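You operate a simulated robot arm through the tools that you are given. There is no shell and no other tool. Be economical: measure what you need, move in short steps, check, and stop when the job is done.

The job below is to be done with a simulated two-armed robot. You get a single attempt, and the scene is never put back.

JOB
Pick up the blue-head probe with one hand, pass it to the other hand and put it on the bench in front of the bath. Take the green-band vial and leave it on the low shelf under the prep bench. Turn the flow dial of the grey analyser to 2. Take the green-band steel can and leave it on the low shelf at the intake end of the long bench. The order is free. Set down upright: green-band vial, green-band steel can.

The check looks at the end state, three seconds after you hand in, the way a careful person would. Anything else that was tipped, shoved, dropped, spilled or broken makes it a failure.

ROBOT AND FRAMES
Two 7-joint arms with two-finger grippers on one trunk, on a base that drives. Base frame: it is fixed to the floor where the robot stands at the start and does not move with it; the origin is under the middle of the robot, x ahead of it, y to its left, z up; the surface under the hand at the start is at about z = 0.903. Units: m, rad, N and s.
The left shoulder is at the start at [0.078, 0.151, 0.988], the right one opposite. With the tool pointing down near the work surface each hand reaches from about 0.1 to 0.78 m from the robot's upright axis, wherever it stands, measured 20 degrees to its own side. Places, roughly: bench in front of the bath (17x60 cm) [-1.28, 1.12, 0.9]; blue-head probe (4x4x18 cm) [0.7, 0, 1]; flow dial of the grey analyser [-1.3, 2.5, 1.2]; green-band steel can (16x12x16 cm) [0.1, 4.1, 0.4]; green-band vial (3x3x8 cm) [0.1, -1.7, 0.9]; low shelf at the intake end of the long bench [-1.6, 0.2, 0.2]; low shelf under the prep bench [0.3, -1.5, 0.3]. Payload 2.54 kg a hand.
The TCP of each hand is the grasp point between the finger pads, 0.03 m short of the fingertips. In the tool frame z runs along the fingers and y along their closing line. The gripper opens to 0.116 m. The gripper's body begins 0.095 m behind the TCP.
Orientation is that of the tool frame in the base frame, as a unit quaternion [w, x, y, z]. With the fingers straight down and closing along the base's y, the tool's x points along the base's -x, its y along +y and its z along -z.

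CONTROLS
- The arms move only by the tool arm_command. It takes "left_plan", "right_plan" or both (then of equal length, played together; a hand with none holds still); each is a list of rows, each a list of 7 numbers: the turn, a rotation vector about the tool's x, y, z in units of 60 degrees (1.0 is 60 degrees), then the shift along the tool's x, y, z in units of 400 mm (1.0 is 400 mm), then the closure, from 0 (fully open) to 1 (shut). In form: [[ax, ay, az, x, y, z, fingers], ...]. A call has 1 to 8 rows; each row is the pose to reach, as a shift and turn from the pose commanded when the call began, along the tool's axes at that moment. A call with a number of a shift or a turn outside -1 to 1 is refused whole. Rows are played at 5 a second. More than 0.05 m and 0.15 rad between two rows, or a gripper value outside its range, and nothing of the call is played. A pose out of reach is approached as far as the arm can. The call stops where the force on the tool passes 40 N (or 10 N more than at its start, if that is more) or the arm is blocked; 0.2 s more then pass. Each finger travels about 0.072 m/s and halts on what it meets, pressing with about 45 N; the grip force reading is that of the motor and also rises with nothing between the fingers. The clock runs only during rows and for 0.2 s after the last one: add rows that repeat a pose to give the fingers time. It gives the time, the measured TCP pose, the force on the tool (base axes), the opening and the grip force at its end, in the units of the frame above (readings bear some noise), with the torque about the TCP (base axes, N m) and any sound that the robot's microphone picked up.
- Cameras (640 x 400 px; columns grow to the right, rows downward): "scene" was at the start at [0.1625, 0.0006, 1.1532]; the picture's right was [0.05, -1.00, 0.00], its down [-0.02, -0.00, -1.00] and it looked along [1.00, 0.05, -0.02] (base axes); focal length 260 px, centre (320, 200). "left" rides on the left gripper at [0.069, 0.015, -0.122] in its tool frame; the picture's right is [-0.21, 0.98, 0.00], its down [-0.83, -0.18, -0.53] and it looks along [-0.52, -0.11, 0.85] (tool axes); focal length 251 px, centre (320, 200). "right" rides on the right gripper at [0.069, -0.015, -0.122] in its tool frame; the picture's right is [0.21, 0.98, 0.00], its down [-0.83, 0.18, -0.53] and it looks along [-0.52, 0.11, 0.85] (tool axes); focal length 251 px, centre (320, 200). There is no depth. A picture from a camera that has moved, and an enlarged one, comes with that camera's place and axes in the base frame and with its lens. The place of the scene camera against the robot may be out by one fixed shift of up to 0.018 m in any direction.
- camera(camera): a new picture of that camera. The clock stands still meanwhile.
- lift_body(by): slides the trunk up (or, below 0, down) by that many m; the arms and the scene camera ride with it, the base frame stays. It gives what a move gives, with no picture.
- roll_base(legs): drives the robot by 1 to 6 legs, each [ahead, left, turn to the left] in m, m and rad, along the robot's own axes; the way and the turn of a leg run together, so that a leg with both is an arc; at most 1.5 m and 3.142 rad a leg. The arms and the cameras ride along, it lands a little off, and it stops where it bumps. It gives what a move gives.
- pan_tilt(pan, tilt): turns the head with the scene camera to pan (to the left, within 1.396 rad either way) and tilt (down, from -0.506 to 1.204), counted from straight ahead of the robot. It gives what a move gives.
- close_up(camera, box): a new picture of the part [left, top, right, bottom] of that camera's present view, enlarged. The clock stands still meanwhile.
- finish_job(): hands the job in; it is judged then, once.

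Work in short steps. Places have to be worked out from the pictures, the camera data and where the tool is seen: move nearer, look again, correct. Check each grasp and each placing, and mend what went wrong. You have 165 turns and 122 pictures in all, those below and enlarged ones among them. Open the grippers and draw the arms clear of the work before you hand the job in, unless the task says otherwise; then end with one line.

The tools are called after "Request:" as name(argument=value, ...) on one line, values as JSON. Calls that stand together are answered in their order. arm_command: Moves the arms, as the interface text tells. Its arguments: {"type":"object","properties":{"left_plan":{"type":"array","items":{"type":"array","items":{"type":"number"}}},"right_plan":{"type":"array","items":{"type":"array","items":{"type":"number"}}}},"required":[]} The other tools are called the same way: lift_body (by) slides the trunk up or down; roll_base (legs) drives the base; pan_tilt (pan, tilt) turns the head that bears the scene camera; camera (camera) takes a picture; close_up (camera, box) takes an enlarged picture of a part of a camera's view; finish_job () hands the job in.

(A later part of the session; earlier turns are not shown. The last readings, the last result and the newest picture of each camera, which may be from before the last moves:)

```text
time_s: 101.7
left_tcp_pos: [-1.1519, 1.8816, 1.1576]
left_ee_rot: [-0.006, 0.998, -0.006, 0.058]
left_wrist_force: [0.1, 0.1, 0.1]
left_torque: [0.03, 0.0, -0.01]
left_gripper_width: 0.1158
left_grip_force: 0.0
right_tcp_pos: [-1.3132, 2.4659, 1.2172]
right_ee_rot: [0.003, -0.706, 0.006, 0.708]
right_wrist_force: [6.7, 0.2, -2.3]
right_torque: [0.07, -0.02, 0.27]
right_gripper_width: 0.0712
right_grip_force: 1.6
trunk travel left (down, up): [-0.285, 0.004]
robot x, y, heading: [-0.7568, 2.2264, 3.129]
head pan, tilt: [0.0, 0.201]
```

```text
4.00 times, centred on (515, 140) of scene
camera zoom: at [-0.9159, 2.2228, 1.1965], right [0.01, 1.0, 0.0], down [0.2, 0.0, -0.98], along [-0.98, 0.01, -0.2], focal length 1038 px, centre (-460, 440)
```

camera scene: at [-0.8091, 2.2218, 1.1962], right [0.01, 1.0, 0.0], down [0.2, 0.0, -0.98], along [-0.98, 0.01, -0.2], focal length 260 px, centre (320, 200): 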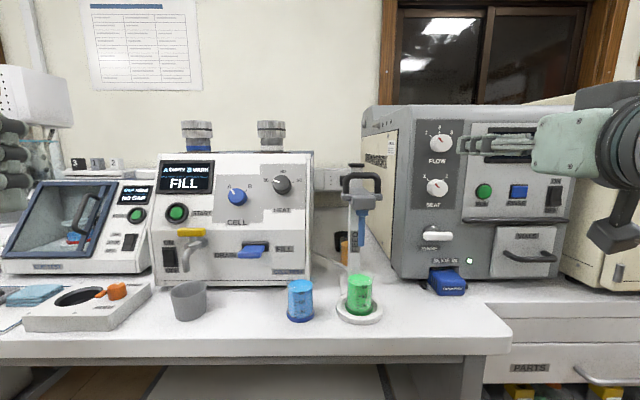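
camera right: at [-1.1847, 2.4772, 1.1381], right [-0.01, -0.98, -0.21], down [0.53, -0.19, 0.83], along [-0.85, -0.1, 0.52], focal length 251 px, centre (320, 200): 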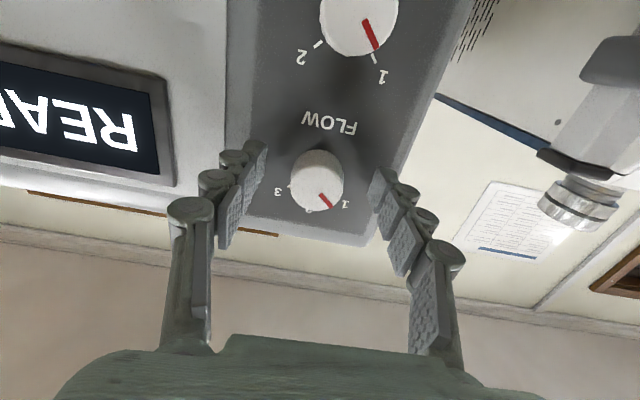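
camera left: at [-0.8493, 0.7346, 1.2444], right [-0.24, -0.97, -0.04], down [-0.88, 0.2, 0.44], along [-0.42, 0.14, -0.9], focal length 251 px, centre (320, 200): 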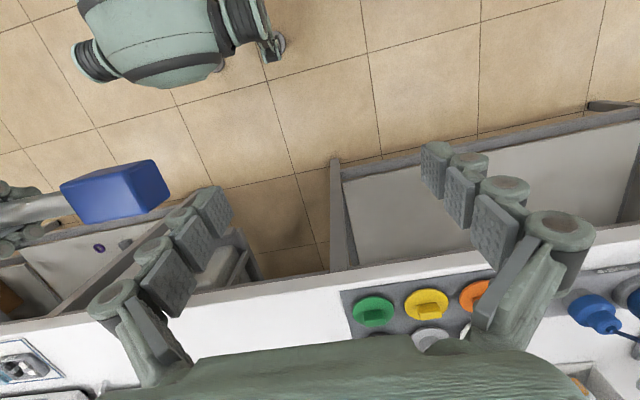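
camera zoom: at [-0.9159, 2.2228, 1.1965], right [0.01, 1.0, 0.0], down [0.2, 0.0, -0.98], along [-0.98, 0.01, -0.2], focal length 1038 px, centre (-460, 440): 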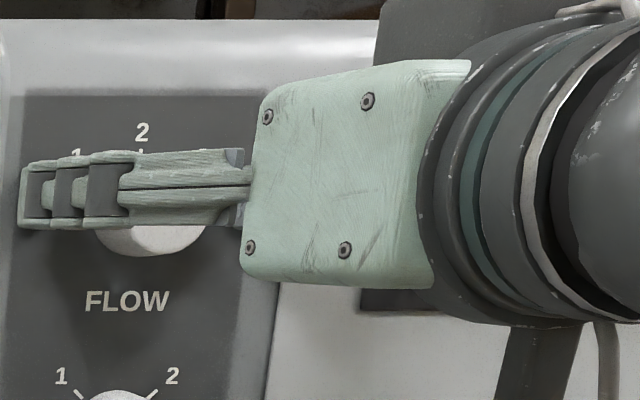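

Fingertips just touched the panel and the hand is ~3 mm high. I ease back 4 mm, lower 3 mm and close on the knob.

Request:
arm_command(right_plan=[[0, 0, 0, 0.0075, 0, -0.012, 0.4], [0, 0, 0, 0.0075, 0, -0.012, 0.7], [0, 0, 0, 0.0075, 0, -0.012, 1], [0, 0, 0, 0.0075, 0, -0.012, 1], [0, 0, 0, 0.0075, 0, -0.012, 1]])

Request:
close_up(camera="right", box=[200, 100, 440, 260])

```text
time_s: 102.9
left_tcp_pos: [-1.1526, 1.8839, 1.1564]
left_ee_rot: [-0.008, 0.998, -0.006, 0.058]
left_wrist_force: [0.0, -0.2, -0.8]
left_torque: [0.02, 0.01, 0.0]
left_gripper_width: 0.1158
left_grip_force: 0.1
right_tcp_pos: [-1.3084, 2.4653, 1.2138]
right_ee_rot: [-0.004, 0.707, -0.006, -0.707]
right_wrist_force: [1.2, -0.9, -0.7]
right_torque: [-0.06, 0.05, 0.05]
right_gripper_width: 0.0329
right_grip_force: 44.7
trunk travel left (down, up): [-0.285, 0.004]
robot x, y, heading: [-0.7622, 2.2272, 3.128]
head pan, tilt: [0.0, 0.201]
```

```text
2.50 times, centred on (320, 180) of right
camera zoom: at [-1.1875, 2.4779, 1.1457], right [-0.01, -0.98, -0.21], down [0.53, -0.19, 0.83], along [-0.85, -0.1, 0.52], focal length 629 px, centre (320, 250)
```

zoom: 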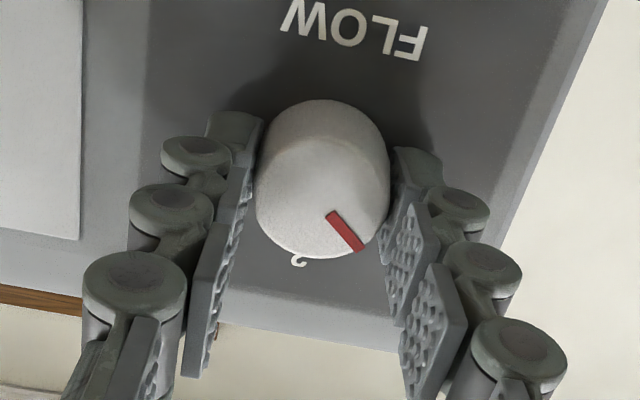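

Firm grip on the knob (0.033 m). I turn it 50° clockwise (about +tool z).

Request:
arm_command(right_plan=[[0, 0, 0.14, 0, 0, 0, 1], [0, 0, 0.28, 0, 0, 0, 1], [0, 0, 0.42, 0, 0, 0, 1], [0, 0, 0.56, 0, 0, 0, 1], [0, 0, 0.7, 0, 0, 0, 1], [0, 0, 0.8, 0, 0, 0, 1], [0, 0, 0.8, 0, 0, 0, 1]])

Request:
camera(camera="right")

```text
time_s: 104.5
left_tcp_pos: [-1.1528, 1.8848, 1.1571]
left_ee_rot: [-0.007, 0.998, -0.006, 0.058]
left_wrist_force: [-0.6, 0.2, 0.6]
left_torque: [0.0, -0.02, -0.01]
left_gripper_width: 0.116
left_grip_force: 0.1
right_tcp_pos: [-1.3098, 2.4673, 1.2143]
right_ee_rot: [-0.285, -0.642, 0.294, 0.648]
right_wrist_force: [8.4, 7.7, -10.3]
right_torque: [0.0, -0.3, -0.44]
right_gripper_width: 0.0326
right_grip_force: 45.1
trunk travel left (down, up): [-0.285, 0.004]
robot x, y, heading: [-0.7568, 2.2259, 3.131]
head pan, tilt: [0.0, 0.201]
```

```text
63 pictures are left
camera right: at [-1.1883, 2.4228, 1.157], right [-0.02, -0.81, 0.59], down [0.54, 0.49, 0.69], along [-0.84, 0.33, 0.43], focal length 251 px, centre (320, 200)
```

right: 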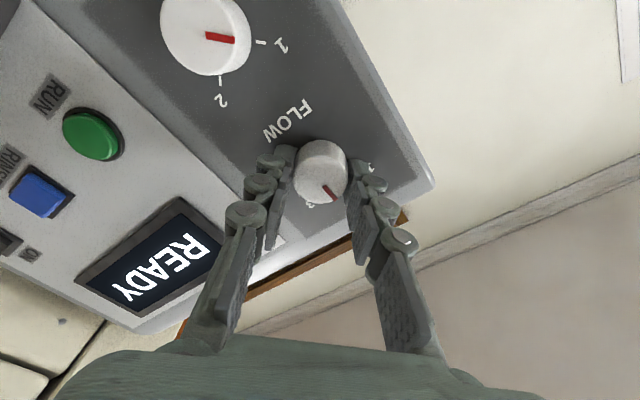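

The knob turned with the hand. I release, retreat 0.1 m, and check.

Request:
arm_command(right_plan=[[0, 0, 0, 0, 0, 0, 0.7], [0, 0, 0, 0, 0, 0, 0.4], [0, 0, 0, 0, 0, 0, 0.4], [0, 0, 0, 0, 0, -0.1, 0.4], [0, 0, 0, 0, 0, -0.2, 0.4], [0, 0, 0, 0, 0, -0.3, 0.4]])

Request:
camera(camera="right")

Request:
close_up(camera="scene", box=[450, 90, 580, 230])

```text
time_s: 105.9
left_tcp_pos: [-1.1527, 1.8828, 1.157]
left_ee_rot: [-0.007, 0.998, -0.007, 0.058]
left_wrist_force: [1.1, -0.4, -0.1]
left_torque: [-0.01, 0.01, -0.03]
left_gripper_width: 0.1159
left_grip_force: 0.1
right_tcp_pos: [-1.2133, 2.4686, 1.2558]
right_ee_rot: [-0.283, -0.644, 0.294, 0.647]
right_wrist_force: [0.5, 0.5, -0.1]
right_torque: [-0.03, -0.01, -0.03]
right_gripper_width: 0.0696
right_grip_force: 0.0
right hand out of reach, approached as far as the arm can: row 5, 6
trunk travel left (down, up): [-0.285, 0.004]
robot x, y, heading: [-0.7629, 2.2237, 3.136]
head pan, tilt: [0.0, 0.201]
```

```text
62 pictures are left
camera right: at [-1.0933, 2.4254, 1.1974], right [-0.01, -0.81, 0.58], down [0.54, 0.49, 0.69], along [-0.84, 0.32, 0.43], focal length 251 px, centre (320, 200)
```

right: 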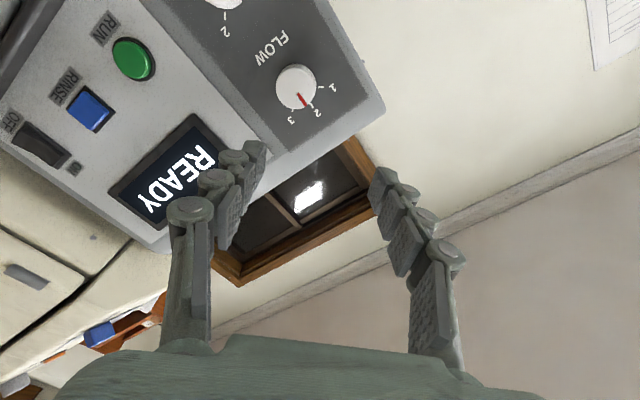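

```text
2.86 times, centred on (515, 160) of scene
camera zoom: at [-0.9162, 2.2227, 1.1965], right [0.01, 1.0, 0.0], down [0.2, 0.0, -0.98], along [-0.98, 0.01, -0.2], focal length 742 px, centre (-237, 314)
```

zoom: 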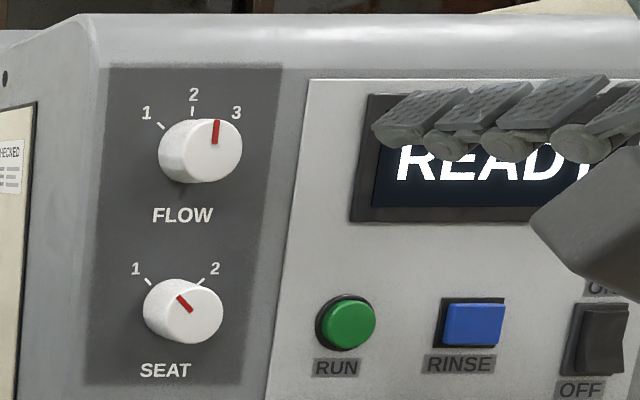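

The pointer looks vertical; I check once closer from the wrist camera.

Request:
close_up(camera="right", box=[250, 40, 370, 130])

```text
4.44 times, centred on (310, 85) of right
camera zoom: at [-1.0933, 2.4254, 1.1974], right [-0.01, -0.81, 0.58], down [0.54, 0.49, 0.69], along [-0.84, 0.32, 0.43], focal length 1118 px, centre (364, 711)
```

zoom: 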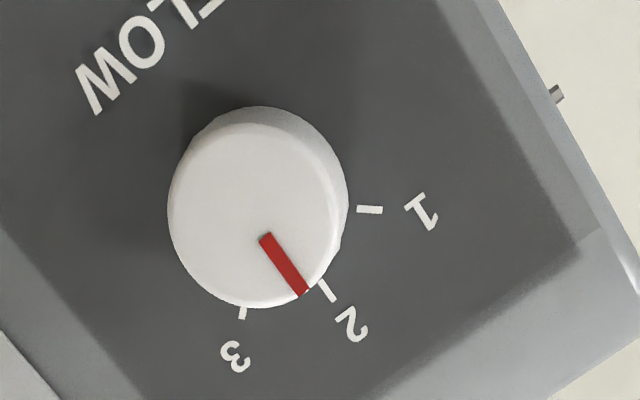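

The mark is parallel with tick 2: dial done. I back away 0.3 m and restore the right hand to pointing down.

Request:
roll_base(legs=[[-0.32, 0, 0]])

Request:
arm_command(right_plan=[[0, 0, -0.14, 0, 0, 0, 0.4], [0, 0, -0.28, 0, 0, 0, 0.4], [0, 0, -0.42, 0, 0, 0, 0.4], [0, 0, -0.56, 0, 0, 0, 0.4], [0, 0, -0.7, 0, 0, 0, 0.4], [0, 0, -0.8, 0, 0, 0, 0.4]])

Request:
arm_command(right_plan=[[0, 0.14, 0, 0.05, 0, -0.03, 0.3], [0, 0.28, 0, 0.1, 0, -0.06, 0.2], [0, 0.42, 0, 0.15, 0, -0.09, 0.1], [0, 0.56, 0, 0.2, 0, -0.12, 0], [0, 0.7, 0, 0.25, 0, -0.15, 0], [0, 0.84, 0, 0.3, 0, -0.18, 0], [0, 0.98, 0, 0.35, 0, -0.2, 0]])

Request:
arm_command(right_plan=[[0, 0.13, 0, 0, 0, 0, 0], [0, 0.26, 0, 0, 0, 0, 0], [0, 0.39, 0, 0, 0, 0, 0], [0, 0.52, 0, 0, 0, 0, 0]])

Request:
pan_tilt(pan=-1.39, tilt=0.35)

Request:
camera(camera="scene")

```text
time_s: 108.1
left_tcp_pos: [-0.8278, 1.8783, 1.1566]
left_ee_rot: [-0.007, 0.998, -0.005, 0.058]
left_wrist_force: [-0.4, 0.5, 0.5]
left_torque: [-0.02, 0.03, 0.02]
left_gripper_width: 0.1161
left_grip_force: 0.0
right_tcp_pos: [-0.8927, 2.466, 1.2528]
right_ee_rot: [-0.285, -0.644, 0.293, 0.647]
right_wrist_force: [0.4, 0.1, 0.5]
right_torque: [-0.02, 0.0, -0.01]
right_gripper_width: 0.0693
right_grip_force: 0.0
trunk travel left (down, up): [-0.285, 0.004]
robot x, y, heading: [-0.4408, 2.2222, 3.138]
head pan, tilt: [0.0, 0.201]
```

```text
time_s: 109.5
left_tcp_pos: [-0.8289, 1.8779, 1.157]
left_ee_rot: [-0.007, 0.998, -0.005, 0.057]
left_wrist_force: [0.9, 0.7, -0.7]
left_torque: [0.0, 0.03, -0.02]
left_gripper_width: 0.1158
left_grip_force: 0.0
right_tcp_pos: [-0.8938, 2.4638, 1.255]
right_ee_rot: [-0.002, 0.707, -0.003, -0.707]
right_wrist_force: [-0.1, -0.8, -0.2]
right_torque: [0.02, 0.02, 0.01]
right_gripper_width: 0.0697
right_grip_force: 0.0
trunk travel left (down, up): [-0.285, 0.004]
robot x, y, heading: [-0.4383, 2.2206, 3.137]
head pan, tilt: [0.0, 0.201]
```

```text
time_s: 111.1
left_tcp_pos: [-0.829, 1.8791, 1.1572]
left_ee_rot: [-0.006, 0.998, -0.005, 0.058]
left_wrist_force: [0.7, 0.4, 0.2]
left_torque: [-0.02, -0.01, 0.02]
left_gripper_width: 0.116
left_grip_force: 0.0
right_tcp_pos: [-0.8136, 2.463, 1.1135]
right_ee_rot: [0.0, 0.964, -0.007, -0.267]
right_wrist_force: [0.8, -0.6, 0.8]
right_torque: [0.01, -0.02, -0.01]
right_gripper_width: 0.1161
right_grip_force: 0.0
trunk travel left (down, up): [-0.285, 0.004]
robot x, y, heading: [-0.437, 2.2226, 3.136]
head pan, tilt: [0.0, 0.201]
```

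```text
time_s: 112.1
left_tcp_pos: [-0.8293, 1.8791, 1.1563]
left_ee_rot: [-0.008, 0.998, -0.005, 0.058]
left_wrist_force: [0.2, 0.3, -0.2]
left_torque: [0.02, 0.01, 0.01]
left_gripper_width: 0.1159
left_grip_force: 0.1
right_tcp_pos: [-0.8121, 2.4625, 1.1141]
right_ee_rot: [0.001, 1.0, -0.006, 0.002]
right_wrist_force: [-0.1, -0.3, 0.0]
right_torque: [0.02, 0.0, 0.01]
right_gripper_width: 0.116
right_grip_force: 0.0
trunk travel left (down, up): [-0.285, 0.004]
robot x, y, heading: [-0.4363, 2.2223, 3.139]
head pan, tilt: [0.0, 0.201]
```

```text
time_s: 113.6
left_tcp_pos: [-0.8286, 1.8788, 1.1567]
left_ee_rot: [-0.007, 0.998, -0.005, 0.057]
left_wrist_force: [-0.2, -0.2, -0.6]
left_torque: [-0.04, 0.0, 0.01]
left_gripper_width: 0.1157
left_grip_force: 0.1
right_tcp_pos: [-0.8124, 2.464, 1.1146]
right_ee_rot: [0.002, 1.0, -0.006, 0.0]
right_wrist_force: [-1.0, -0.5, 0.4]
right_torque: [-0.01, -0.01, 0.03]
right_gripper_width: 0.1158
right_grip_force: 0.0
trunk travel left (down, up): [-0.285, 0.004]
robot x, y, heading: [-0.4396, 2.2232, 3.137]
head pan, tilt: [-1.389, 0.351]
```

```text
59 pictures are left
camera scene: at [-0.5174, 2.3109, 1.1824], right [0.98, 0.18, 0.0], down [0.06, -0.34, -0.94], along [-0.16, 0.92, -0.34], focal length 260 px, centre (320, 200)
```

scene: 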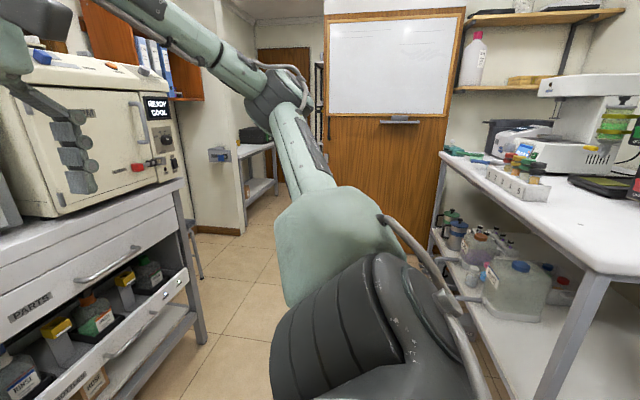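

The can should be on the right-hand table's lower shelf, near its far end. I turn to face +y and drive 1.2 m ahead keeping to x≈−0.55.

Request:
roll_base(legs=[[0, 0, -1.566], [1.2, 0.12, 0]])

Request:
pan_tilt(pan=-0.75, tilt=0.6)

Request:
camera(camera="scene")

```text
time_s: 123.5
left_tcp_pos: [-0.9047, 3.7895, 1.1565]
left_ee_rot: [-0.035, -0.702, 0.71, -0.046]
left_wrist_force: [-0.4, 0.5, 0.2]
left_torque: [-0.02, 0.0, -0.01]
left_gripper_width: 0.1159
left_grip_force: 0.0
right_tcp_pos: [-0.3209, 3.7728, 1.1131]
right_ee_rot: [-0.001, -0.704, 0.711, 0.0]
right_wrist_force: [1.0, 0.4, 0.5]
right_torque: [-0.02, -0.02, 0.05]
right_gripper_width: 0.1161
right_grip_force: 0.0
trunk travel left (down, up): [-0.285, 0.004]
robot x, y, heading: [-0.5603, 3.3978, 1.564]
head pan, tilt: [-1.389, 0.351]
```

```text
time_s: 124.5
left_tcp_pos: [-0.905, 3.7887, 1.156]
left_ee_rot: [-0.035, -0.703, 0.709, -0.046]
left_wrist_force: [-0.4, 0.0, -0.4]
left_torque: [0.02, 0.0, 0.01]
left_gripper_width: 0.1162
left_grip_force: 0.1
right_tcp_pos: [-0.3189, 3.7719, 1.1136]
right_ee_rot: [-0.002, -0.703, 0.711, 0.0]
right_wrist_force: [0.2, 0.5, 0.0]
right_torque: [-0.02, 0.02, -0.02]
right_gripper_width: 0.1165
right_grip_force: 0.1
trunk travel left (down, up): [-0.285, 0.004]
robot x, y, heading: [-0.5604, 3.3952, 1.56]
head pan, tilt: [-0.75, 0.6]
```

```text
58 pictures are left
camera scene: at [-0.4945, 3.5251, 1.1596], right [0.73, -0.69, 0.0], down [-0.39, -0.41, -0.83], along [0.57, 0.6, -0.56], focal length 260 px, centre (320, 200)
```

scene: 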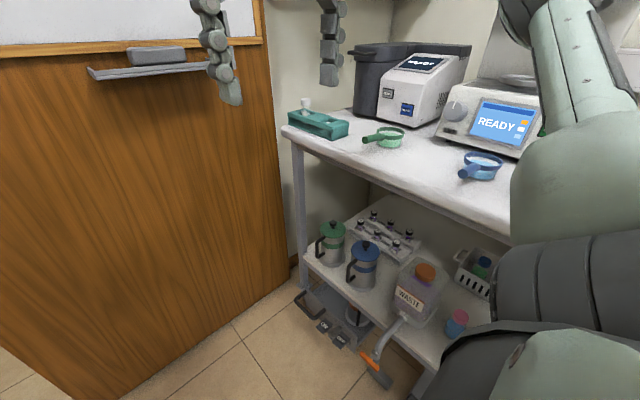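

The green-banded can stands at about (0.10, 4.09) with a side handle. I enlarge it to see the handle direction.

Request:
close_up(camera="scene", box=[260, 180, 460, 340])

```text
2.50 times, centred on (360, 260) of scene
camera zoom: at [-0.4945, 3.5251, 1.1596], right [0.73, -0.69, 0.0], down [-0.39, -0.41, -0.83], along [0.57, 0.6, -0.56], focal length 649 px, centre (220, 50)
```

zoom: 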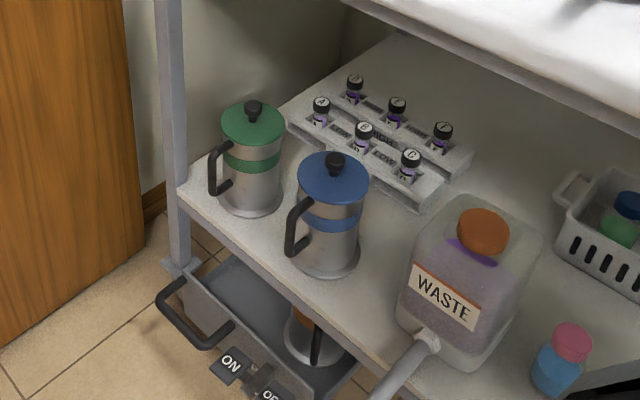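

The handle points roughly −x with a little +y, and a table leg stands near it, so I need a better look. I go to about (−0.76, 3.7) facing +x and lower the trunk.

Request:
roll_base(legs=[[0, 0.2, 0], [0, 0, -1.56], [0, 0.3, 0]])

Request:
lift_body(by=-0.28)

Request:
pan_tilt(pan=0.4, tilt=0.45)

Request:
camera(camera="scene")

```text
time_s: 134.1
left_tcp_pos: [-0.3664, 4.0417, 1.1568]
left_ee_rot: [-0.058, 0.006, 0.998, -0.008]
left_wrist_force: [0.6, 0.5, -0.8]
left_torque: [-0.04, 0.02, 0.01]
left_gripper_width: 0.1158
left_grip_force: 0.1
right_tcp_pos: [-0.3837, 3.4566, 1.1146]
right_ee_rot: [-0.002, 0.007, 1.0, 0.001]
right_wrist_force: [-0.1, 0.2, -0.2]
right_torque: [-0.02, 0.01, -0.01]
right_gripper_width: 0.116
right_grip_force: 0.0
trunk travel left (down, up): [-0.285, 0.004]
robot x, y, heading: [-0.7588, 3.699, -0.01]
head pan, tilt: [-0.75, 0.6]
```

```text
time_s: 136.9
left_tcp_pos: [-0.3662, 4.0412, 0.8768]
left_ee_rot: [-0.057, 0.005, 0.998, -0.007]
left_wrist_force: [0.5, 0.3, 0.7]
left_torque: [-0.02, -0.05, -0.01]
left_gripper_width: 0.1161
left_grip_force: 0.0
right_tcp_pos: [-0.384, 3.4564, 0.8346]
right_ee_rot: [0.0, 0.006, 1.0, 0.002]
right_wrist_force: [-0.1, 1.0, 0.3]
right_torque: [0.06, 0.0, -0.01]
right_gripper_width: 0.1158
right_grip_force: 0.0
trunk travel left (down, up): [-0.005, 0.284]
robot x, y, heading: [-0.7621, 3.6963, -0.008]
head pan, tilt: [-0.75, 0.6]
```

```text
time_s: 138.3
left_tcp_pos: [-0.3662, 4.0418, 0.8771]
left_ee_rot: [-0.058, 0.005, 0.998, -0.006]
left_wrist_force: [-0.3, -0.5, -0.5]
left_torque: [-0.02, 0.01, 0.0]
left_gripper_width: 0.116
left_grip_force: 0.1
right_tcp_pos: [-0.3833, 3.4563, 0.8337]
right_ee_rot: [-0.001, 0.007, 1.0, 0.001]
right_wrist_force: [-0.2, -0.8, -0.6]
right_torque: [-0.01, 0.02, 0.01]
right_gripper_width: 0.1161
right_grip_force: 0.1
trunk travel left (down, up): [-0.005, 0.284]
robot x, y, heading: [-0.758, 3.6974, -0.008]
head pan, tilt: [0.4, 0.45]
```

```text
56 pictures are left
camera scene: at [-0.6013, 3.7288, 0.8931], right [0.38, -0.92, 0.0], down [-0.4, -0.17, -0.9], along [0.83, 0.34, -0.44], focal length 260 px, centre (320, 200)
```

scene: 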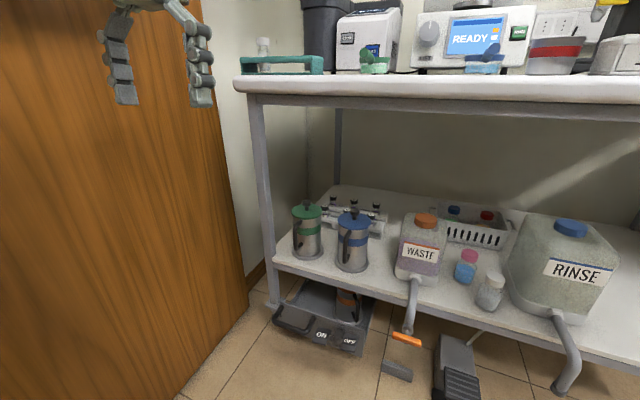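

Request:
close_up(camera="scene", box=[230, 170, 400, 300])

```text
3.08 times, centred on (315, 235) of scene
camera zoom: at [-0.6013, 3.7288, 0.8931], right [0.38, -0.92, 0.0], down [-0.4, -0.17, -0.9], along [0.83, 0.34, -0.44], focal length 799 px, centre (335, 92)
```

zoom: 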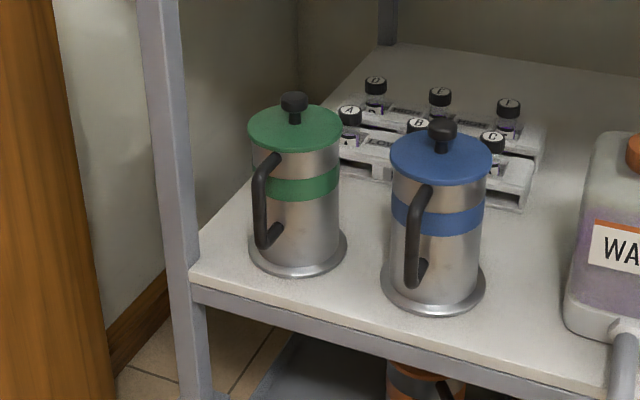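

Triangulation of two views: can axis at about (0.083, 4.055), base z≈0.305, body ⌀≈0.094, handle pointing −x, leg at y≈4.19. I will grip the body with a level left hand; first I pitch it forward and lower it.

Request:
arm_command(left_plan=[[0, -0.14, 0, -0.02, 0, 0.1, 0], [0, -0.28, 0, -0.05, 0, 0.2, 0], [0, -0.42, 0, -0.09, 0, 0.3, 0], [0, -0.56, 0, -0.13, 0, 0.4, 0], [0, -0.7, 0, -0.17, 0, 0.5, 0], [0, -0.84, 0, -0.21, 0, 0.6, 0], [0, -0.98, 0, -0.25, 0, 0.7, 0]])

Request:
camera(camera="scene")

```text
time_s: 139.9
left_tcp_pos: [-0.2848, 4.0438, 0.5843]
left_ee_rot: [0.439, 0.002, 0.898, -0.011]
left_wrist_force: [-0.1, -0.2, 0.1]
left_torque: [0.02, 0.05, -0.01]
left_gripper_width: 0.1159
left_grip_force: 0.1
left hand out of reach, approached as far as the arm can: row 6, 7
right_tcp_pos: [-0.3838, 3.4567, 0.8334]
right_ee_rot: [-0.001, 0.006, 1.0, 0.002]
right_wrist_force: [0.0, -0.3, 0.5]
right_torque: [0.04, -0.02, -0.03]
right_gripper_width: 0.116
right_grip_force: 0.1
trunk travel left (down, up): [-0.005, 0.284]
robot x, y, heading: [-0.7599, 3.6985, -0.005]
head pan, tilt: [0.4, 0.45]
```

```text
54 pictures are left
camera scene: at [-0.6014, 3.7288, 0.8932], right [0.38, -0.92, 0.0], down [-0.4, -0.17, -0.9], along [0.83, 0.34, -0.44], focal length 260 px, centre (320, 200)
```

scene: 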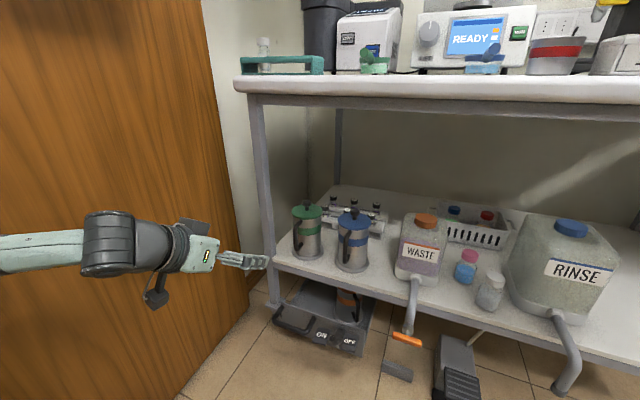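

Halfway there. I continue pitching to level while moving ahead and down.

Request:
arm_command(left_plan=[[0, -0.13, 0, 0.026, 0, 0.096, 0], [0, -0.26, 0, 0.052, 0, 0.192, 0], [0, -0.39, 0, 0.078, 0, 0.288, 0], [0, -0.52, 0, 0.104, 0, 0.384, 0], [0, -0.633, 0, 0.13, 0, 0.48, 0]])

Request:
camera(camera="scene")

Request:
camera(camera="left")

```text
time_s: 141.1
left_tcp_pos: [-0.2985, 4.1272, 0.5636]
left_ee_rot: [0.706, -0.001, 0.709, -0.01]
left_wrist_force: [0.0, 0.4, -0.5]
left_torque: [0.0, -0.02, 0.02]
left_gripper_width: 0.1159
left_grip_force: 0.1
left hand out of reach, approached as far as the arm can: row 1, 2, 3, 4, 5
right_tcp_pos: [-0.3837, 3.4558, 0.8333]
right_ee_rot: [-0.001, 0.008, 1.0, 0.002]
right_wrist_force: [0.0, -0.1, 0.2]
right_torque: [0.05, 0.0, 0.01]
right_gripper_width: 0.1161
right_grip_force: 0.0
trunk travel left (down, up): [-0.005, 0.284]
robot x, y, heading: [-0.7601, 3.6986, -0.007]
head pan, tilt: [0.4, 0.45]
```

```text
53 pictures are left
camera scene: at [-0.6011, 3.7286, 0.8932], right [0.38, -0.92, 0.0], down [-0.4, -0.17, -0.9], along [0.83, 0.34, -0.44], focal length 260 px, centre (320, 200)
```

scene: 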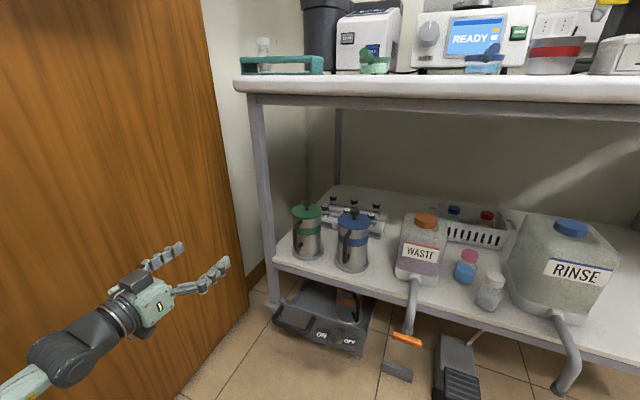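

```text
52 pictures are left
camera left: at [-0.4215, 4.1427, 0.495], right [0.01, 0.98, 0.2], down [-0.53, -0.16, 0.83], along [0.85, -0.12, 0.52], focal length 251 px, centre (320, 200)
```

left: 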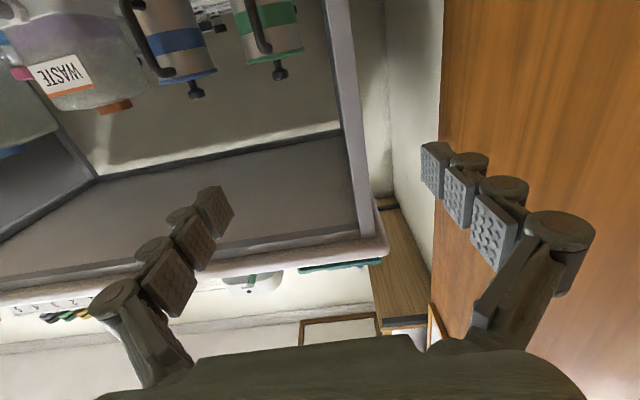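

Level now at (−0.30, 4.13, 0.56). I try to lower to z≈0.40 while moving 0.1 m to the right.

Request:
arm_command(left_plan=[[0, 0, 0, 0.08, -0.05, 0, 0], [0, 0, 0, 0.16, -0.1, 0, 0], [0, 0, 0, 0.24, -0.15, 0, 0], [0, 0, 0, 0.32, -0.2, 0, 0], [0, 0, 0, 0.4, -0.25, 0, 0]])

```text
time_s: 142.3
left_tcp_pos: [-0.3382, 4.1256, 0.542]
left_ee_rot: [0.708, 0.0, 0.706, -0.011]
left_wrist_force: [-0.3, -0.1, -0.8]
left_torque: [-0.03, -0.02, -0.01]
left_gripper_width: 0.1162
left_grip_force: 0.2
left hand out of reach, approached as far as the arm can: row 1, 2, 3, 4, 5
right_tcp_pos: [-0.3836, 3.4568, 0.8349]
right_ee_rot: [-0.001, 0.007, 1.0, 0.001]
right_wrist_force: [-1.1, 0.5, 0.8]
right_torque: [-0.02, 0.0, 0.0]
right_gripper_width: 0.1159
right_grip_force: 0.0
trunk travel left (down, up): [-0.005, 0.284]
robot x, y, heading: [-0.7611, 3.6965, -0.007]
head pan, tilt: [0.4, 0.45]
```

Close-in it is joint-limited, so I try lowering with the arm more extended.

Request:
arm_command(left_plan=[[0, 0, 0, 0, 0, 0.1, 0], [0, 0, 0, 0.03, 0, 0.2, 0], [0, 0, 0, 0.08, 0, 0.3, 0], [0, 0, 0, 0.15, 0, 0.37, 0], [0, 0, 0, 0.22, 0, 0.42, 0], [0, 0, 0, 0.29, 0, 0.45, 0], [0, 0, 0, 0.35, 0, 0.45, 0]])

Request:
camera(camera="scene")

```text
time_s: 143.9
left_tcp_pos: [-0.2705, 4.1829, 0.5513]
left_ee_rot: [0.708, -0.001, 0.706, -0.008]
left_wrist_force: [0.8, -0.3, -0.4]
left_torque: [0.01, -0.01, -0.02]
left_gripper_width: 0.116
left_grip_force: 0.0
left hand out of reach, approached as far as the arm can: row 1, 2, 3, 4, 5, 6, 7
right_tcp_pos: [-0.3822, 3.4571, 0.834]
right_ee_rot: [-0.001, 0.007, 1.0, 0.002]
right_wrist_force: [-0.9, 0.2, 0.5]
right_torque: [0.0, 0.0, -0.01]
right_gripper_width: 0.1162
right_grip_force: 0.0
trunk travel left (down, up): [-0.005, 0.284]
robot x, y, heading: [-0.7566, 3.6946, -0.009]
head pan, tilt: [0.4, 0.45]
```

```text
51 pictures are left
camera scene: at [-0.6013, 3.7288, 0.8931], right [0.38, -0.92, 0.0], down [-0.4, -0.17, -0.9], along [0.83, 0.34, -0.44], focal length 260 px, centre (320, 200)
```

scene: 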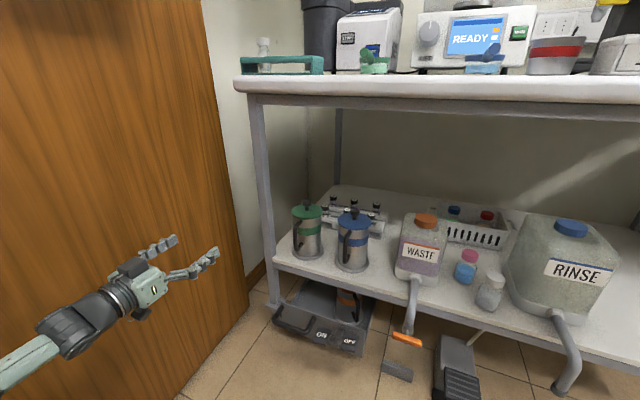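

A level hand bottoms out near z≈0.55. A 45°-down pitch should reach lower; I pitch down while lowering.

Request:
arm_command(left_plan=[[0, 0.13, 0, 0.05, -0.03, 0, 0], [0, 0.26, 0, 0.1, -0.07, 0, 0], [0, 0.39, 0, 0.15, -0.1, 0, 0], [0, 0.52, 0, 0.2, -0.13, 0, 0], [0, 0.65, 0, 0.26, -0.17, 0, 0], [0, 0.75, 0, 0.32, -0.2, 0, 0]])

```text
time_s: 145.3
left_tcp_pos: [-0.2679, 4.1006, 0.4216]
left_ee_rot: [0.384, 0.002, 0.923, -0.008]
left_wrist_force: [-0.9, 0.0, 0.4]
left_torque: [0.0, 0.02, -0.03]
left_gripper_width: 0.116
left_grip_force: 0.0
right_tcp_pos: [-0.3832, 3.4573, 0.8322]
right_ee_rot: [-0.001, 0.006, 1.0, 0.001]
right_wrist_force: [-0.3, 0.1, 0.1]
right_torque: [0.03, 0.0, 0.03]
right_gripper_width: 0.1162
right_grip_force: 0.1
trunk travel left (down, up): [-0.005, 0.284]
robot x, y, heading: [-0.7582, 3.7003, -0.004]
head pan, tilt: [0.4, 0.45]
```

45° reaches z=0.42 freely. I try flattening to about 30° down.

Request:
arm_command(left_plan=[[0, -0.12, 0, 0, 0, 0, 0], [0, -0.25, 0, 0, 0, 0, 0]])

Request:
camera(camera="left")

Request:
camera(camera="scene")

```text
time_s: 145.9
left_tcp_pos: [-0.2847, 4.1313, 0.4655]
left_ee_rot: [0.501, 0.002, 0.866, -0.01]
left_wrist_force: [-0.1, -0.6, -0.7]
left_torque: [0.04, 0.02, 0.02]
left_gripper_width: 0.116
left_grip_force: 0.0
left hand out of reach, approached as far as the arm can: row 1, 2
right_tcp_pos: [-0.3831, 3.4561, 0.8332]
right_ee_rot: [-0.001, 0.007, 1.0, 0.001]
right_wrist_force: [0.2, 0.3, -0.6]
right_torque: [0.02, 0.04, -0.03]
right_gripper_width: 0.116
right_grip_force: 0.0
trunk travel left (down, up): [-0.005, 0.284]
robot x, y, heading: [-0.7576, 3.6942, -0.012]
head pan, tilt: [0.4, 0.45]
```

```text
50 pictures are left
camera left: at [-0.4261, 4.147, 0.4656], right [0.12, 0.98, 0.17], down [-0.05, -0.17, 0.98], along [0.99, -0.13, 0.03], focal length 251 px, centre (320, 200)
```

left: 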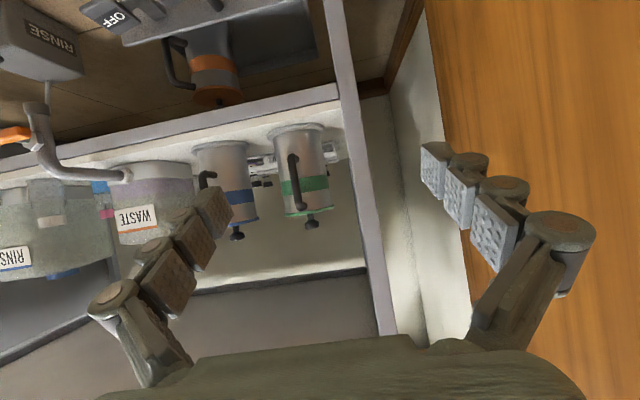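

```text
49 pictures are left
camera scene: at [-0.6012, 3.7287, 0.8931], right [0.38, -0.92, 0.0], down [-0.4, -0.17, -0.9], along [0.83, 0.34, -0.44], focal length 260 px, centre (320, 200)
```

scene: 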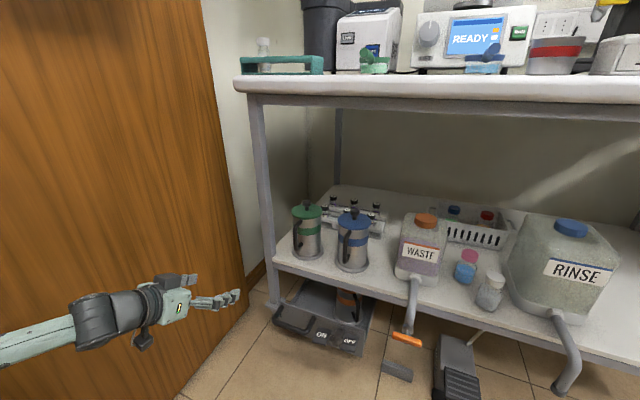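

At 30° it bottoms at 0.465. I'll use 60° down instead: fingers straddle the can body beneath the lid (lid ⌀≈0.10) coming in from the front. I set that pitch and shift y to 4.055.

Request:
arm_command(left_plan=[[0, 0.13, 0, 0.02, -0.05, 0.01, 0], [0, 0.26, 0, 0.04, -0.1, 0.02, 0], [0, 0.39, 0, 0.06, -0.15, 0.03, 0], [0, 0.5, 0, 0.076, -0.1875, 0.044, 0]])

Request:
camera(camera="left")

```text
time_s: 146.9
left_tcp_pos: [-0.2857, 4.055, 0.4282]
left_ee_rot: [0.259, 0.004, 0.966, -0.009]
left_wrist_force: [0.5, 0.4, 0.2]
left_torque: [-0.03, 0.0, 0.01]
left_gripper_width: 0.1158
left_grip_force: 0.2
right_tcp_pos: [-0.3834, 3.4561, 0.8336]
right_ee_rot: [-0.001, 0.008, 1.0, 0.001]
right_wrist_force: [-0.1, 0.1, 0.2]
right_torque: [0.01, -0.06, 0.0]
right_gripper_width: 0.1162
right_grip_force: 0.1
trunk travel left (down, up): [-0.005, 0.284]
robot x, y, heading: [-0.7561, 3.6969, -0.011]
head pan, tilt: [0.4, 0.45]
```

```text
48 pictures are left
camera left: at [-0.4072, 4.0723, 0.5001], right [0.2, 0.98, 0.09], down [0.45, -0.17, 0.88], along [0.87, -0.13, -0.47], focal length 251 px, centre (320, 200)
```

left: 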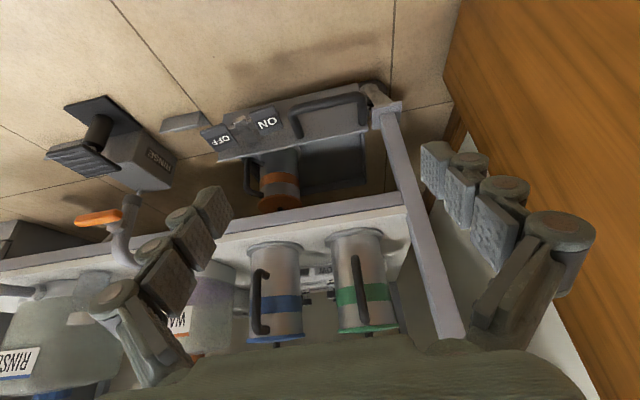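

Can axis computed at y≈4.057: aligned. I drive 0.15 m ahead, then look again.

Request:
roll_base(legs=[[0.15, 0, 0]])

Request:
camera(camera="left")

Request:
camera(camera="scene")

```text
time_s: 148.3
left_tcp_pos: [-0.1356, 4.0546, 0.4296]
left_ee_rot: [0.261, 0.003, 0.965, -0.01]
left_wrist_force: [0.2, 0.6, 0.1]
left_torque: [0.0, -0.04, -0.01]
left_gripper_width: 0.1161
left_grip_force: 0.0
right_tcp_pos: [-0.2329, 3.4553, 0.8341]
right_ee_rot: [-0.001, 0.006, 1.0, 0.002]
right_wrist_force: [-1.0, 0.0, 0.1]
right_torque: [-0.02, -0.01, -0.02]
right_gripper_width: 0.1161
right_grip_force: 0.0
trunk travel left (down, up): [-0.005, 0.284]
robot x, y, heading: [-0.6065, 3.6969, -0.003]
head pan, tilt: [0.4, 0.45]
```

```text
47 pictures are left
camera left: at [-0.2564, 4.0718, 0.5003], right [0.2, 0.98, 0.09], down [0.44, -0.17, 0.88], along [0.87, -0.13, -0.47], focal length 251 px, centre (320, 200)
```

left: 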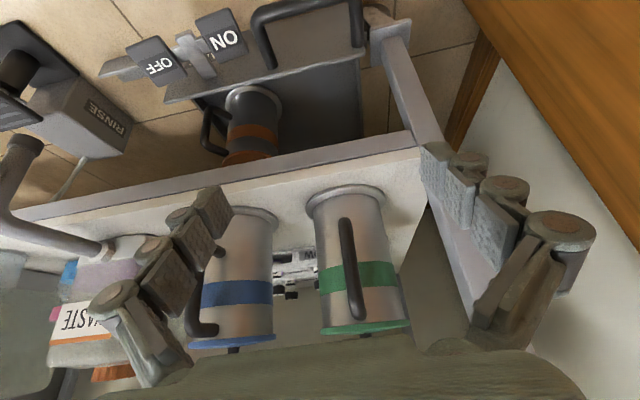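

```text
46 pictures are left
camera scene: at [-0.4508, 3.7278, 0.8931], right [0.38, -0.92, 0.0], down [-0.4, -0.17, -0.9], along [0.83, 0.34, -0.44], focal length 260 px, centre (320, 200)
```

scene: 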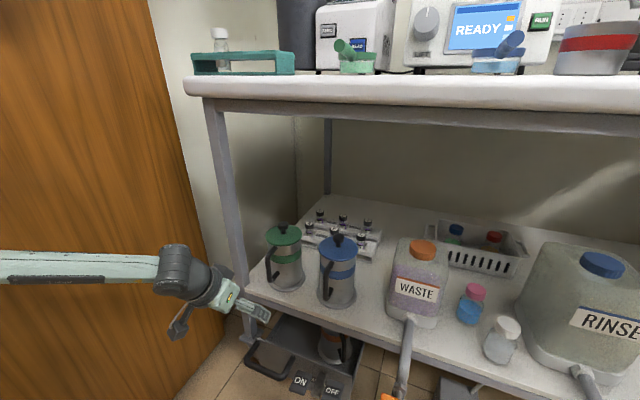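

Aligned to within a few mm (axis y≈4.06). I move in 0.16 m with the arm and look.

Request:
arm_command(left_plan=[[0, 0, 0, -0.084, 0.0125, 0.059, 0], [0, 0, 0, -0.168, 0.0125, 0.118, 0], [0, 0, 0, -0.252, 0.0125, 0.177, 0], [0, 0, 0, -0.32, 0.0125, 0.224, 0]])

Request:
camera(camera="left")

Request:
close_up(camera="scene", box=[180, 180, 420, 340])

```text
time_s: 149.3
left_tcp_pos: [0.021, 4.0571, 0.4173]
left_ee_rot: [0.261, 0.003, 0.965, -0.009]
left_wrist_force: [0.3, -0.3, 0.8]
left_torque: [-0.02, 0.01, -0.01]
left_gripper_width: 0.1159
left_grip_force: 0.1
right_tcp_pos: [-0.2332, 3.4559, 0.8349]
right_ee_rot: [0.0, 0.007, 1.0, 0.001]
right_wrist_force: [0.1, 1.0, 0.3]
right_torque: [-0.01, 0.0, -0.02]
right_gripper_width: 0.1158
right_grip_force: 0.0
trunk travel left (down, up): [-0.005, 0.284]
robot x, y, heading: [-0.6056, 3.699, -0.008]
head pan, tilt: [0.4, 0.45]
```

```text
45 pictures are left
camera left: at [-0.1008, 4.0754, 0.4869], right [0.2, 0.98, 0.09], down [0.44, -0.17, 0.88], along [0.87, -0.13, -0.47], focal length 251 px, centre (320, 200)
```

left: 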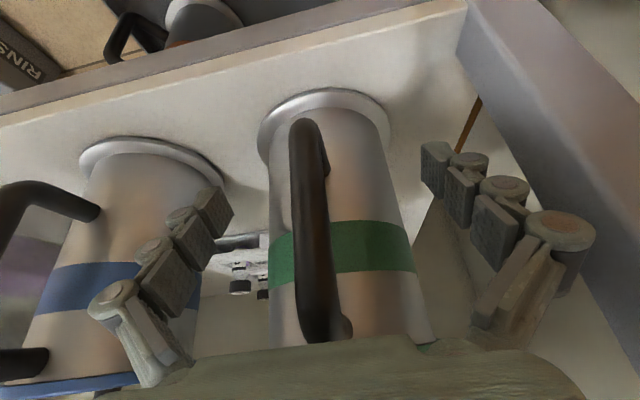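

```text
2.50 times, centred on (300, 260) of scene
camera zoom: at [-0.4508, 3.7279, 0.8931], right [0.38, -0.92, 0.0], down [-0.4, -0.17, -0.9], along [0.83, 0.34, -0.44], focal length 649 px, centre (370, 50)
```

zoom: 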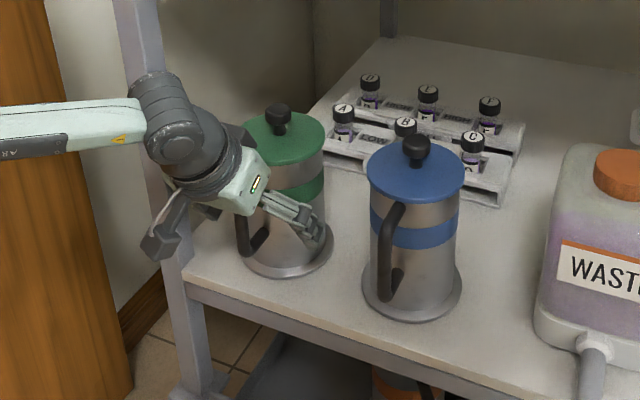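

The can sits centred between the fingers (axis y≈4.058). I go in the last 0.05 m and close.

Request:
arm_command(left_plan=[[0, 0, 0, -0.05, 0.002, 0.035, 0], [0, 0, 0, -0.1, 0.002, 0.07, 0], [0, 0, 0, -0.1, 0.002, 0.07, 0]])

Request:
camera(camera="left")

```text
time_s: 150.1
left_tcp_pos: [0.0681, 4.0597, 0.4144]
left_ee_rot: [0.261, 0.003, 0.965, -0.009]
left_wrist_force: [-4.9, -1.5, 9.8]
left_torque: [0.06, 0.18, 0.05]
left_gripper_width: 0.116
left_grip_force: 0.0
right_tcp_pos: [-0.2327, 3.4558, 0.834]
right_ee_rot: [0.0, 0.005, 1.0, 0.001]
right_wrist_force: [0.9, 0.1, 0.7]
right_torque: [-0.01, 0.0, 0.0]
right_gripper_width: 0.1159
right_grip_force: 0.0
trunk travel left (down, up): [-0.005, 0.284]
robot x, y, heading: [-0.6101, 3.6992, -0.007]
head pan, tilt: [0.4, 0.45]
```

```text
43 pictures are left
camera left: at [-0.053, 4.0768, 0.4848], right [0.2, 0.98, 0.09], down [0.44, -0.17, 0.88], along [0.88, -0.13, -0.47], focal length 251 px, centre (320, 200)
```

left: 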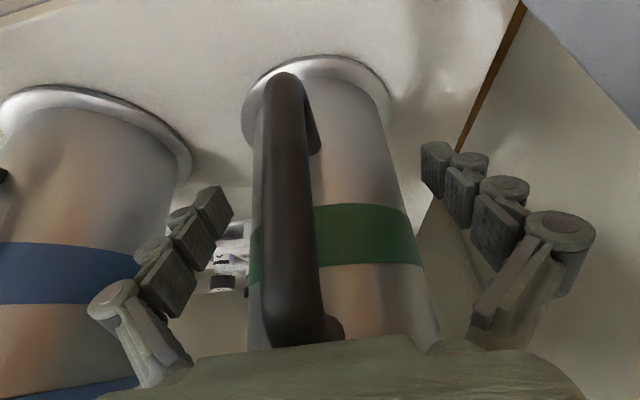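

The force (11 N along the tool) shows the palm meeting the handle before the pads reach the can's axis. I back off 3 cm, steepen to 75° and go in to x≈0.083.

Request:
arm_command(left_plan=[[0, 0, 0, 0, 0, -0.075, 0], [0, 0.125, 0, 0, 0, -0.075, 0], [0, 0.25, 0, 0, 0, -0.075, 0], [0, 0.25, 0, -0.016, 0, -0.03, 0], [0, 0.25, 0, -0.0325, 0, 0.019, 0], [0, 0.25, 0, -0.0325, 0, 0.019, 0]])

Request:
camera(camera="left")

Request:
close_up(camera="scene", box=[180, 180, 420, 340])

```text
time_s: 151.5
left_tcp_pos: [0.0912, 4.0595, 0.4259]
left_ee_rot: [0.144, 0.003, 0.99, -0.01]
left_wrist_force: [-7.6, -0.1, 20.7]
left_torque: [-0.01, -1.03, -0.04]
left_gripper_width: 0.1158
left_grip_force: 0.0
right_tcp_pos: [-0.2347, 3.4557, 0.835]
right_ee_rot: [0.0, 0.006, 1.0, 0.003]
right_wrist_force: [-0.3, 0.7, 0.9]
right_torque: [0.04, -0.02, 0.01]
right_gripper_width: 0.1161
right_grip_force: 0.0
trunk travel left (down, up): [-0.005, 0.284]
robot x, y, heading: [-0.609, 3.6996, -0.005]
head pan, tilt: [0.4, 0.45]
stopped in row 6 (left hand): the force on the tool passed its limit at 42 N (the readings are from after the stop); the commanded pose is now the measured one
```

```text
42 pictures are left
camera left: at [-0.0113, 4.0765, 0.5231], right [0.21, 0.98, 0.04], down [0.64, -0.17, 0.75], along [0.74, -0.13, -0.66], focal length 251 px, centre (320, 200)
```

left: 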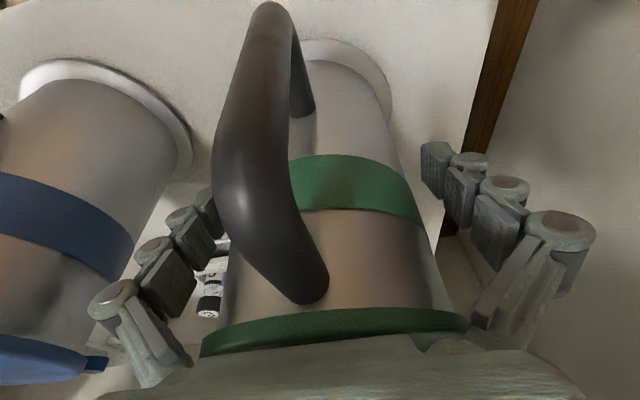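

```text
2.50 times, centred on (300, 260) of scene
camera zoom: at [-0.4529, 3.7272, 0.8936], right [0.38, -0.92, 0.0], down [-0.4, -0.17, -0.9], along [0.83, 0.35, -0.43], focal length 649 px, centre (370, 50)
```

zoom: 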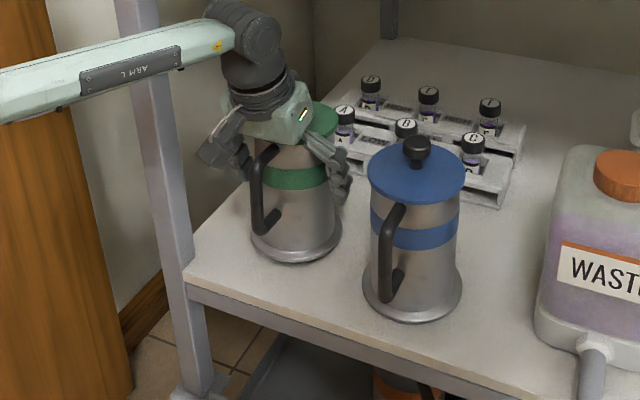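

The palm touched the lid knob (top at z≈0.515) and the can slid ~3 cm back; its axis is now near x≈0.118, still upright. I lift 2 cm, move in over it, and check the force.

Request:
arm_command(left_plan=[[0, 0, 0, -0.0143, 0.008, -0.048, 0], [0, 0, 0, -0.05, 0.008, -0.048, 0], [0, 0, 0, -0.085, 0.008, -0.048, 0], [0, 0, 0, -0.075, 0.008, -0.012, 0], [0, 0, 0, -0.075, 0.008, -0.012, 0]])

Request:
close_up(camera="scene", box=[180, 180, 420, 340])

```text
time_s: 152.7
left_tcp_pos: [0.1168, 4.0624, 0.4337]
left_ee_rot: [0.139, 0.005, 0.99, -0.01]
left_wrist_force: [-1.6, -0.7, 3.4]
left_torque: [-0.08, -0.22, -0.01]
left_gripper_width: 0.1162
left_grip_force: 0.1
right_tcp_pos: [-0.2341, 3.4563, 0.8338]
right_ee_rot: [-0.002, 0.006, 1.0, 0.001]
right_wrist_force: [0.3, 0.0, 0.9]
right_torque: [-0.01, -0.01, -0.02]
right_gripper_width: 0.1161
right_grip_force: 0.1
trunk travel left (down, up): [-0.005, 0.284]
robot x, y, heading: [-0.605, 3.6954, -0.009]
head pan, tilt: [0.4, 0.45]
heard: snap
```

```text
2.50 times, centred on (300, 260) of scene
camera zoom: at [-0.4514, 3.7277, 0.8933], right [0.38, -0.92, 0.0], down [-0.4, -0.17, -0.9], along [0.83, 0.35, -0.43], focal length 649 px, centre (370, 50)
```

zoom: 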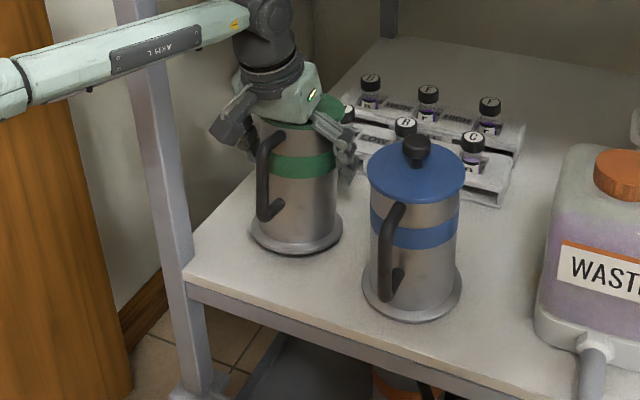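

A "snap" was heard; I look closely at what the hand is touching before doing more.

Request:
camera(camera="left")

Request:
close_up(camera="scene", box=[240, 190, 340, 270])

```text
39 pictures are left
camera left: at [0.016, 4.0797, 0.5316], right [0.22, 0.98, 0.04], down [0.65, -0.17, 0.74], along [0.73, -0.13, -0.67], focal length 251 px, centre (320, 200)
```

left: 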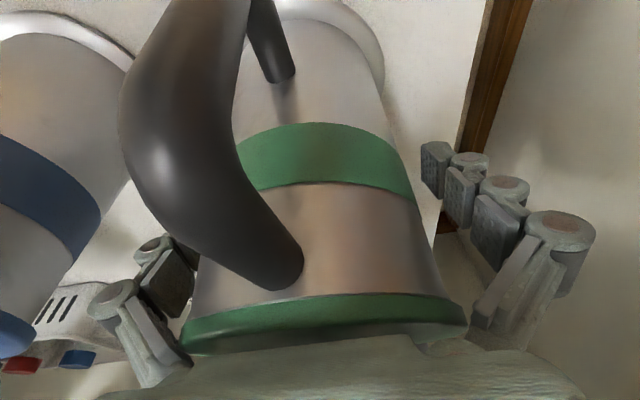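

```text
5.00 times, centred on (290, 230) of scene
camera zoom: at [-0.4514, 3.7277, 0.8933], right [0.38, -0.92, 0.0], down [-0.4, -0.17, -0.9], along [0.83, 0.35, -0.43], focal length 1298 px, centre (470, 50)
```

zoom: 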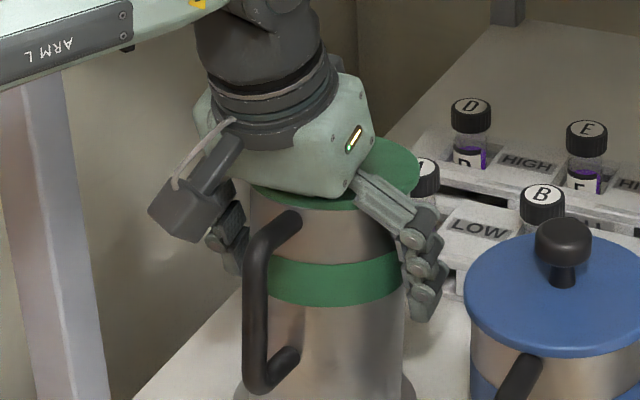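

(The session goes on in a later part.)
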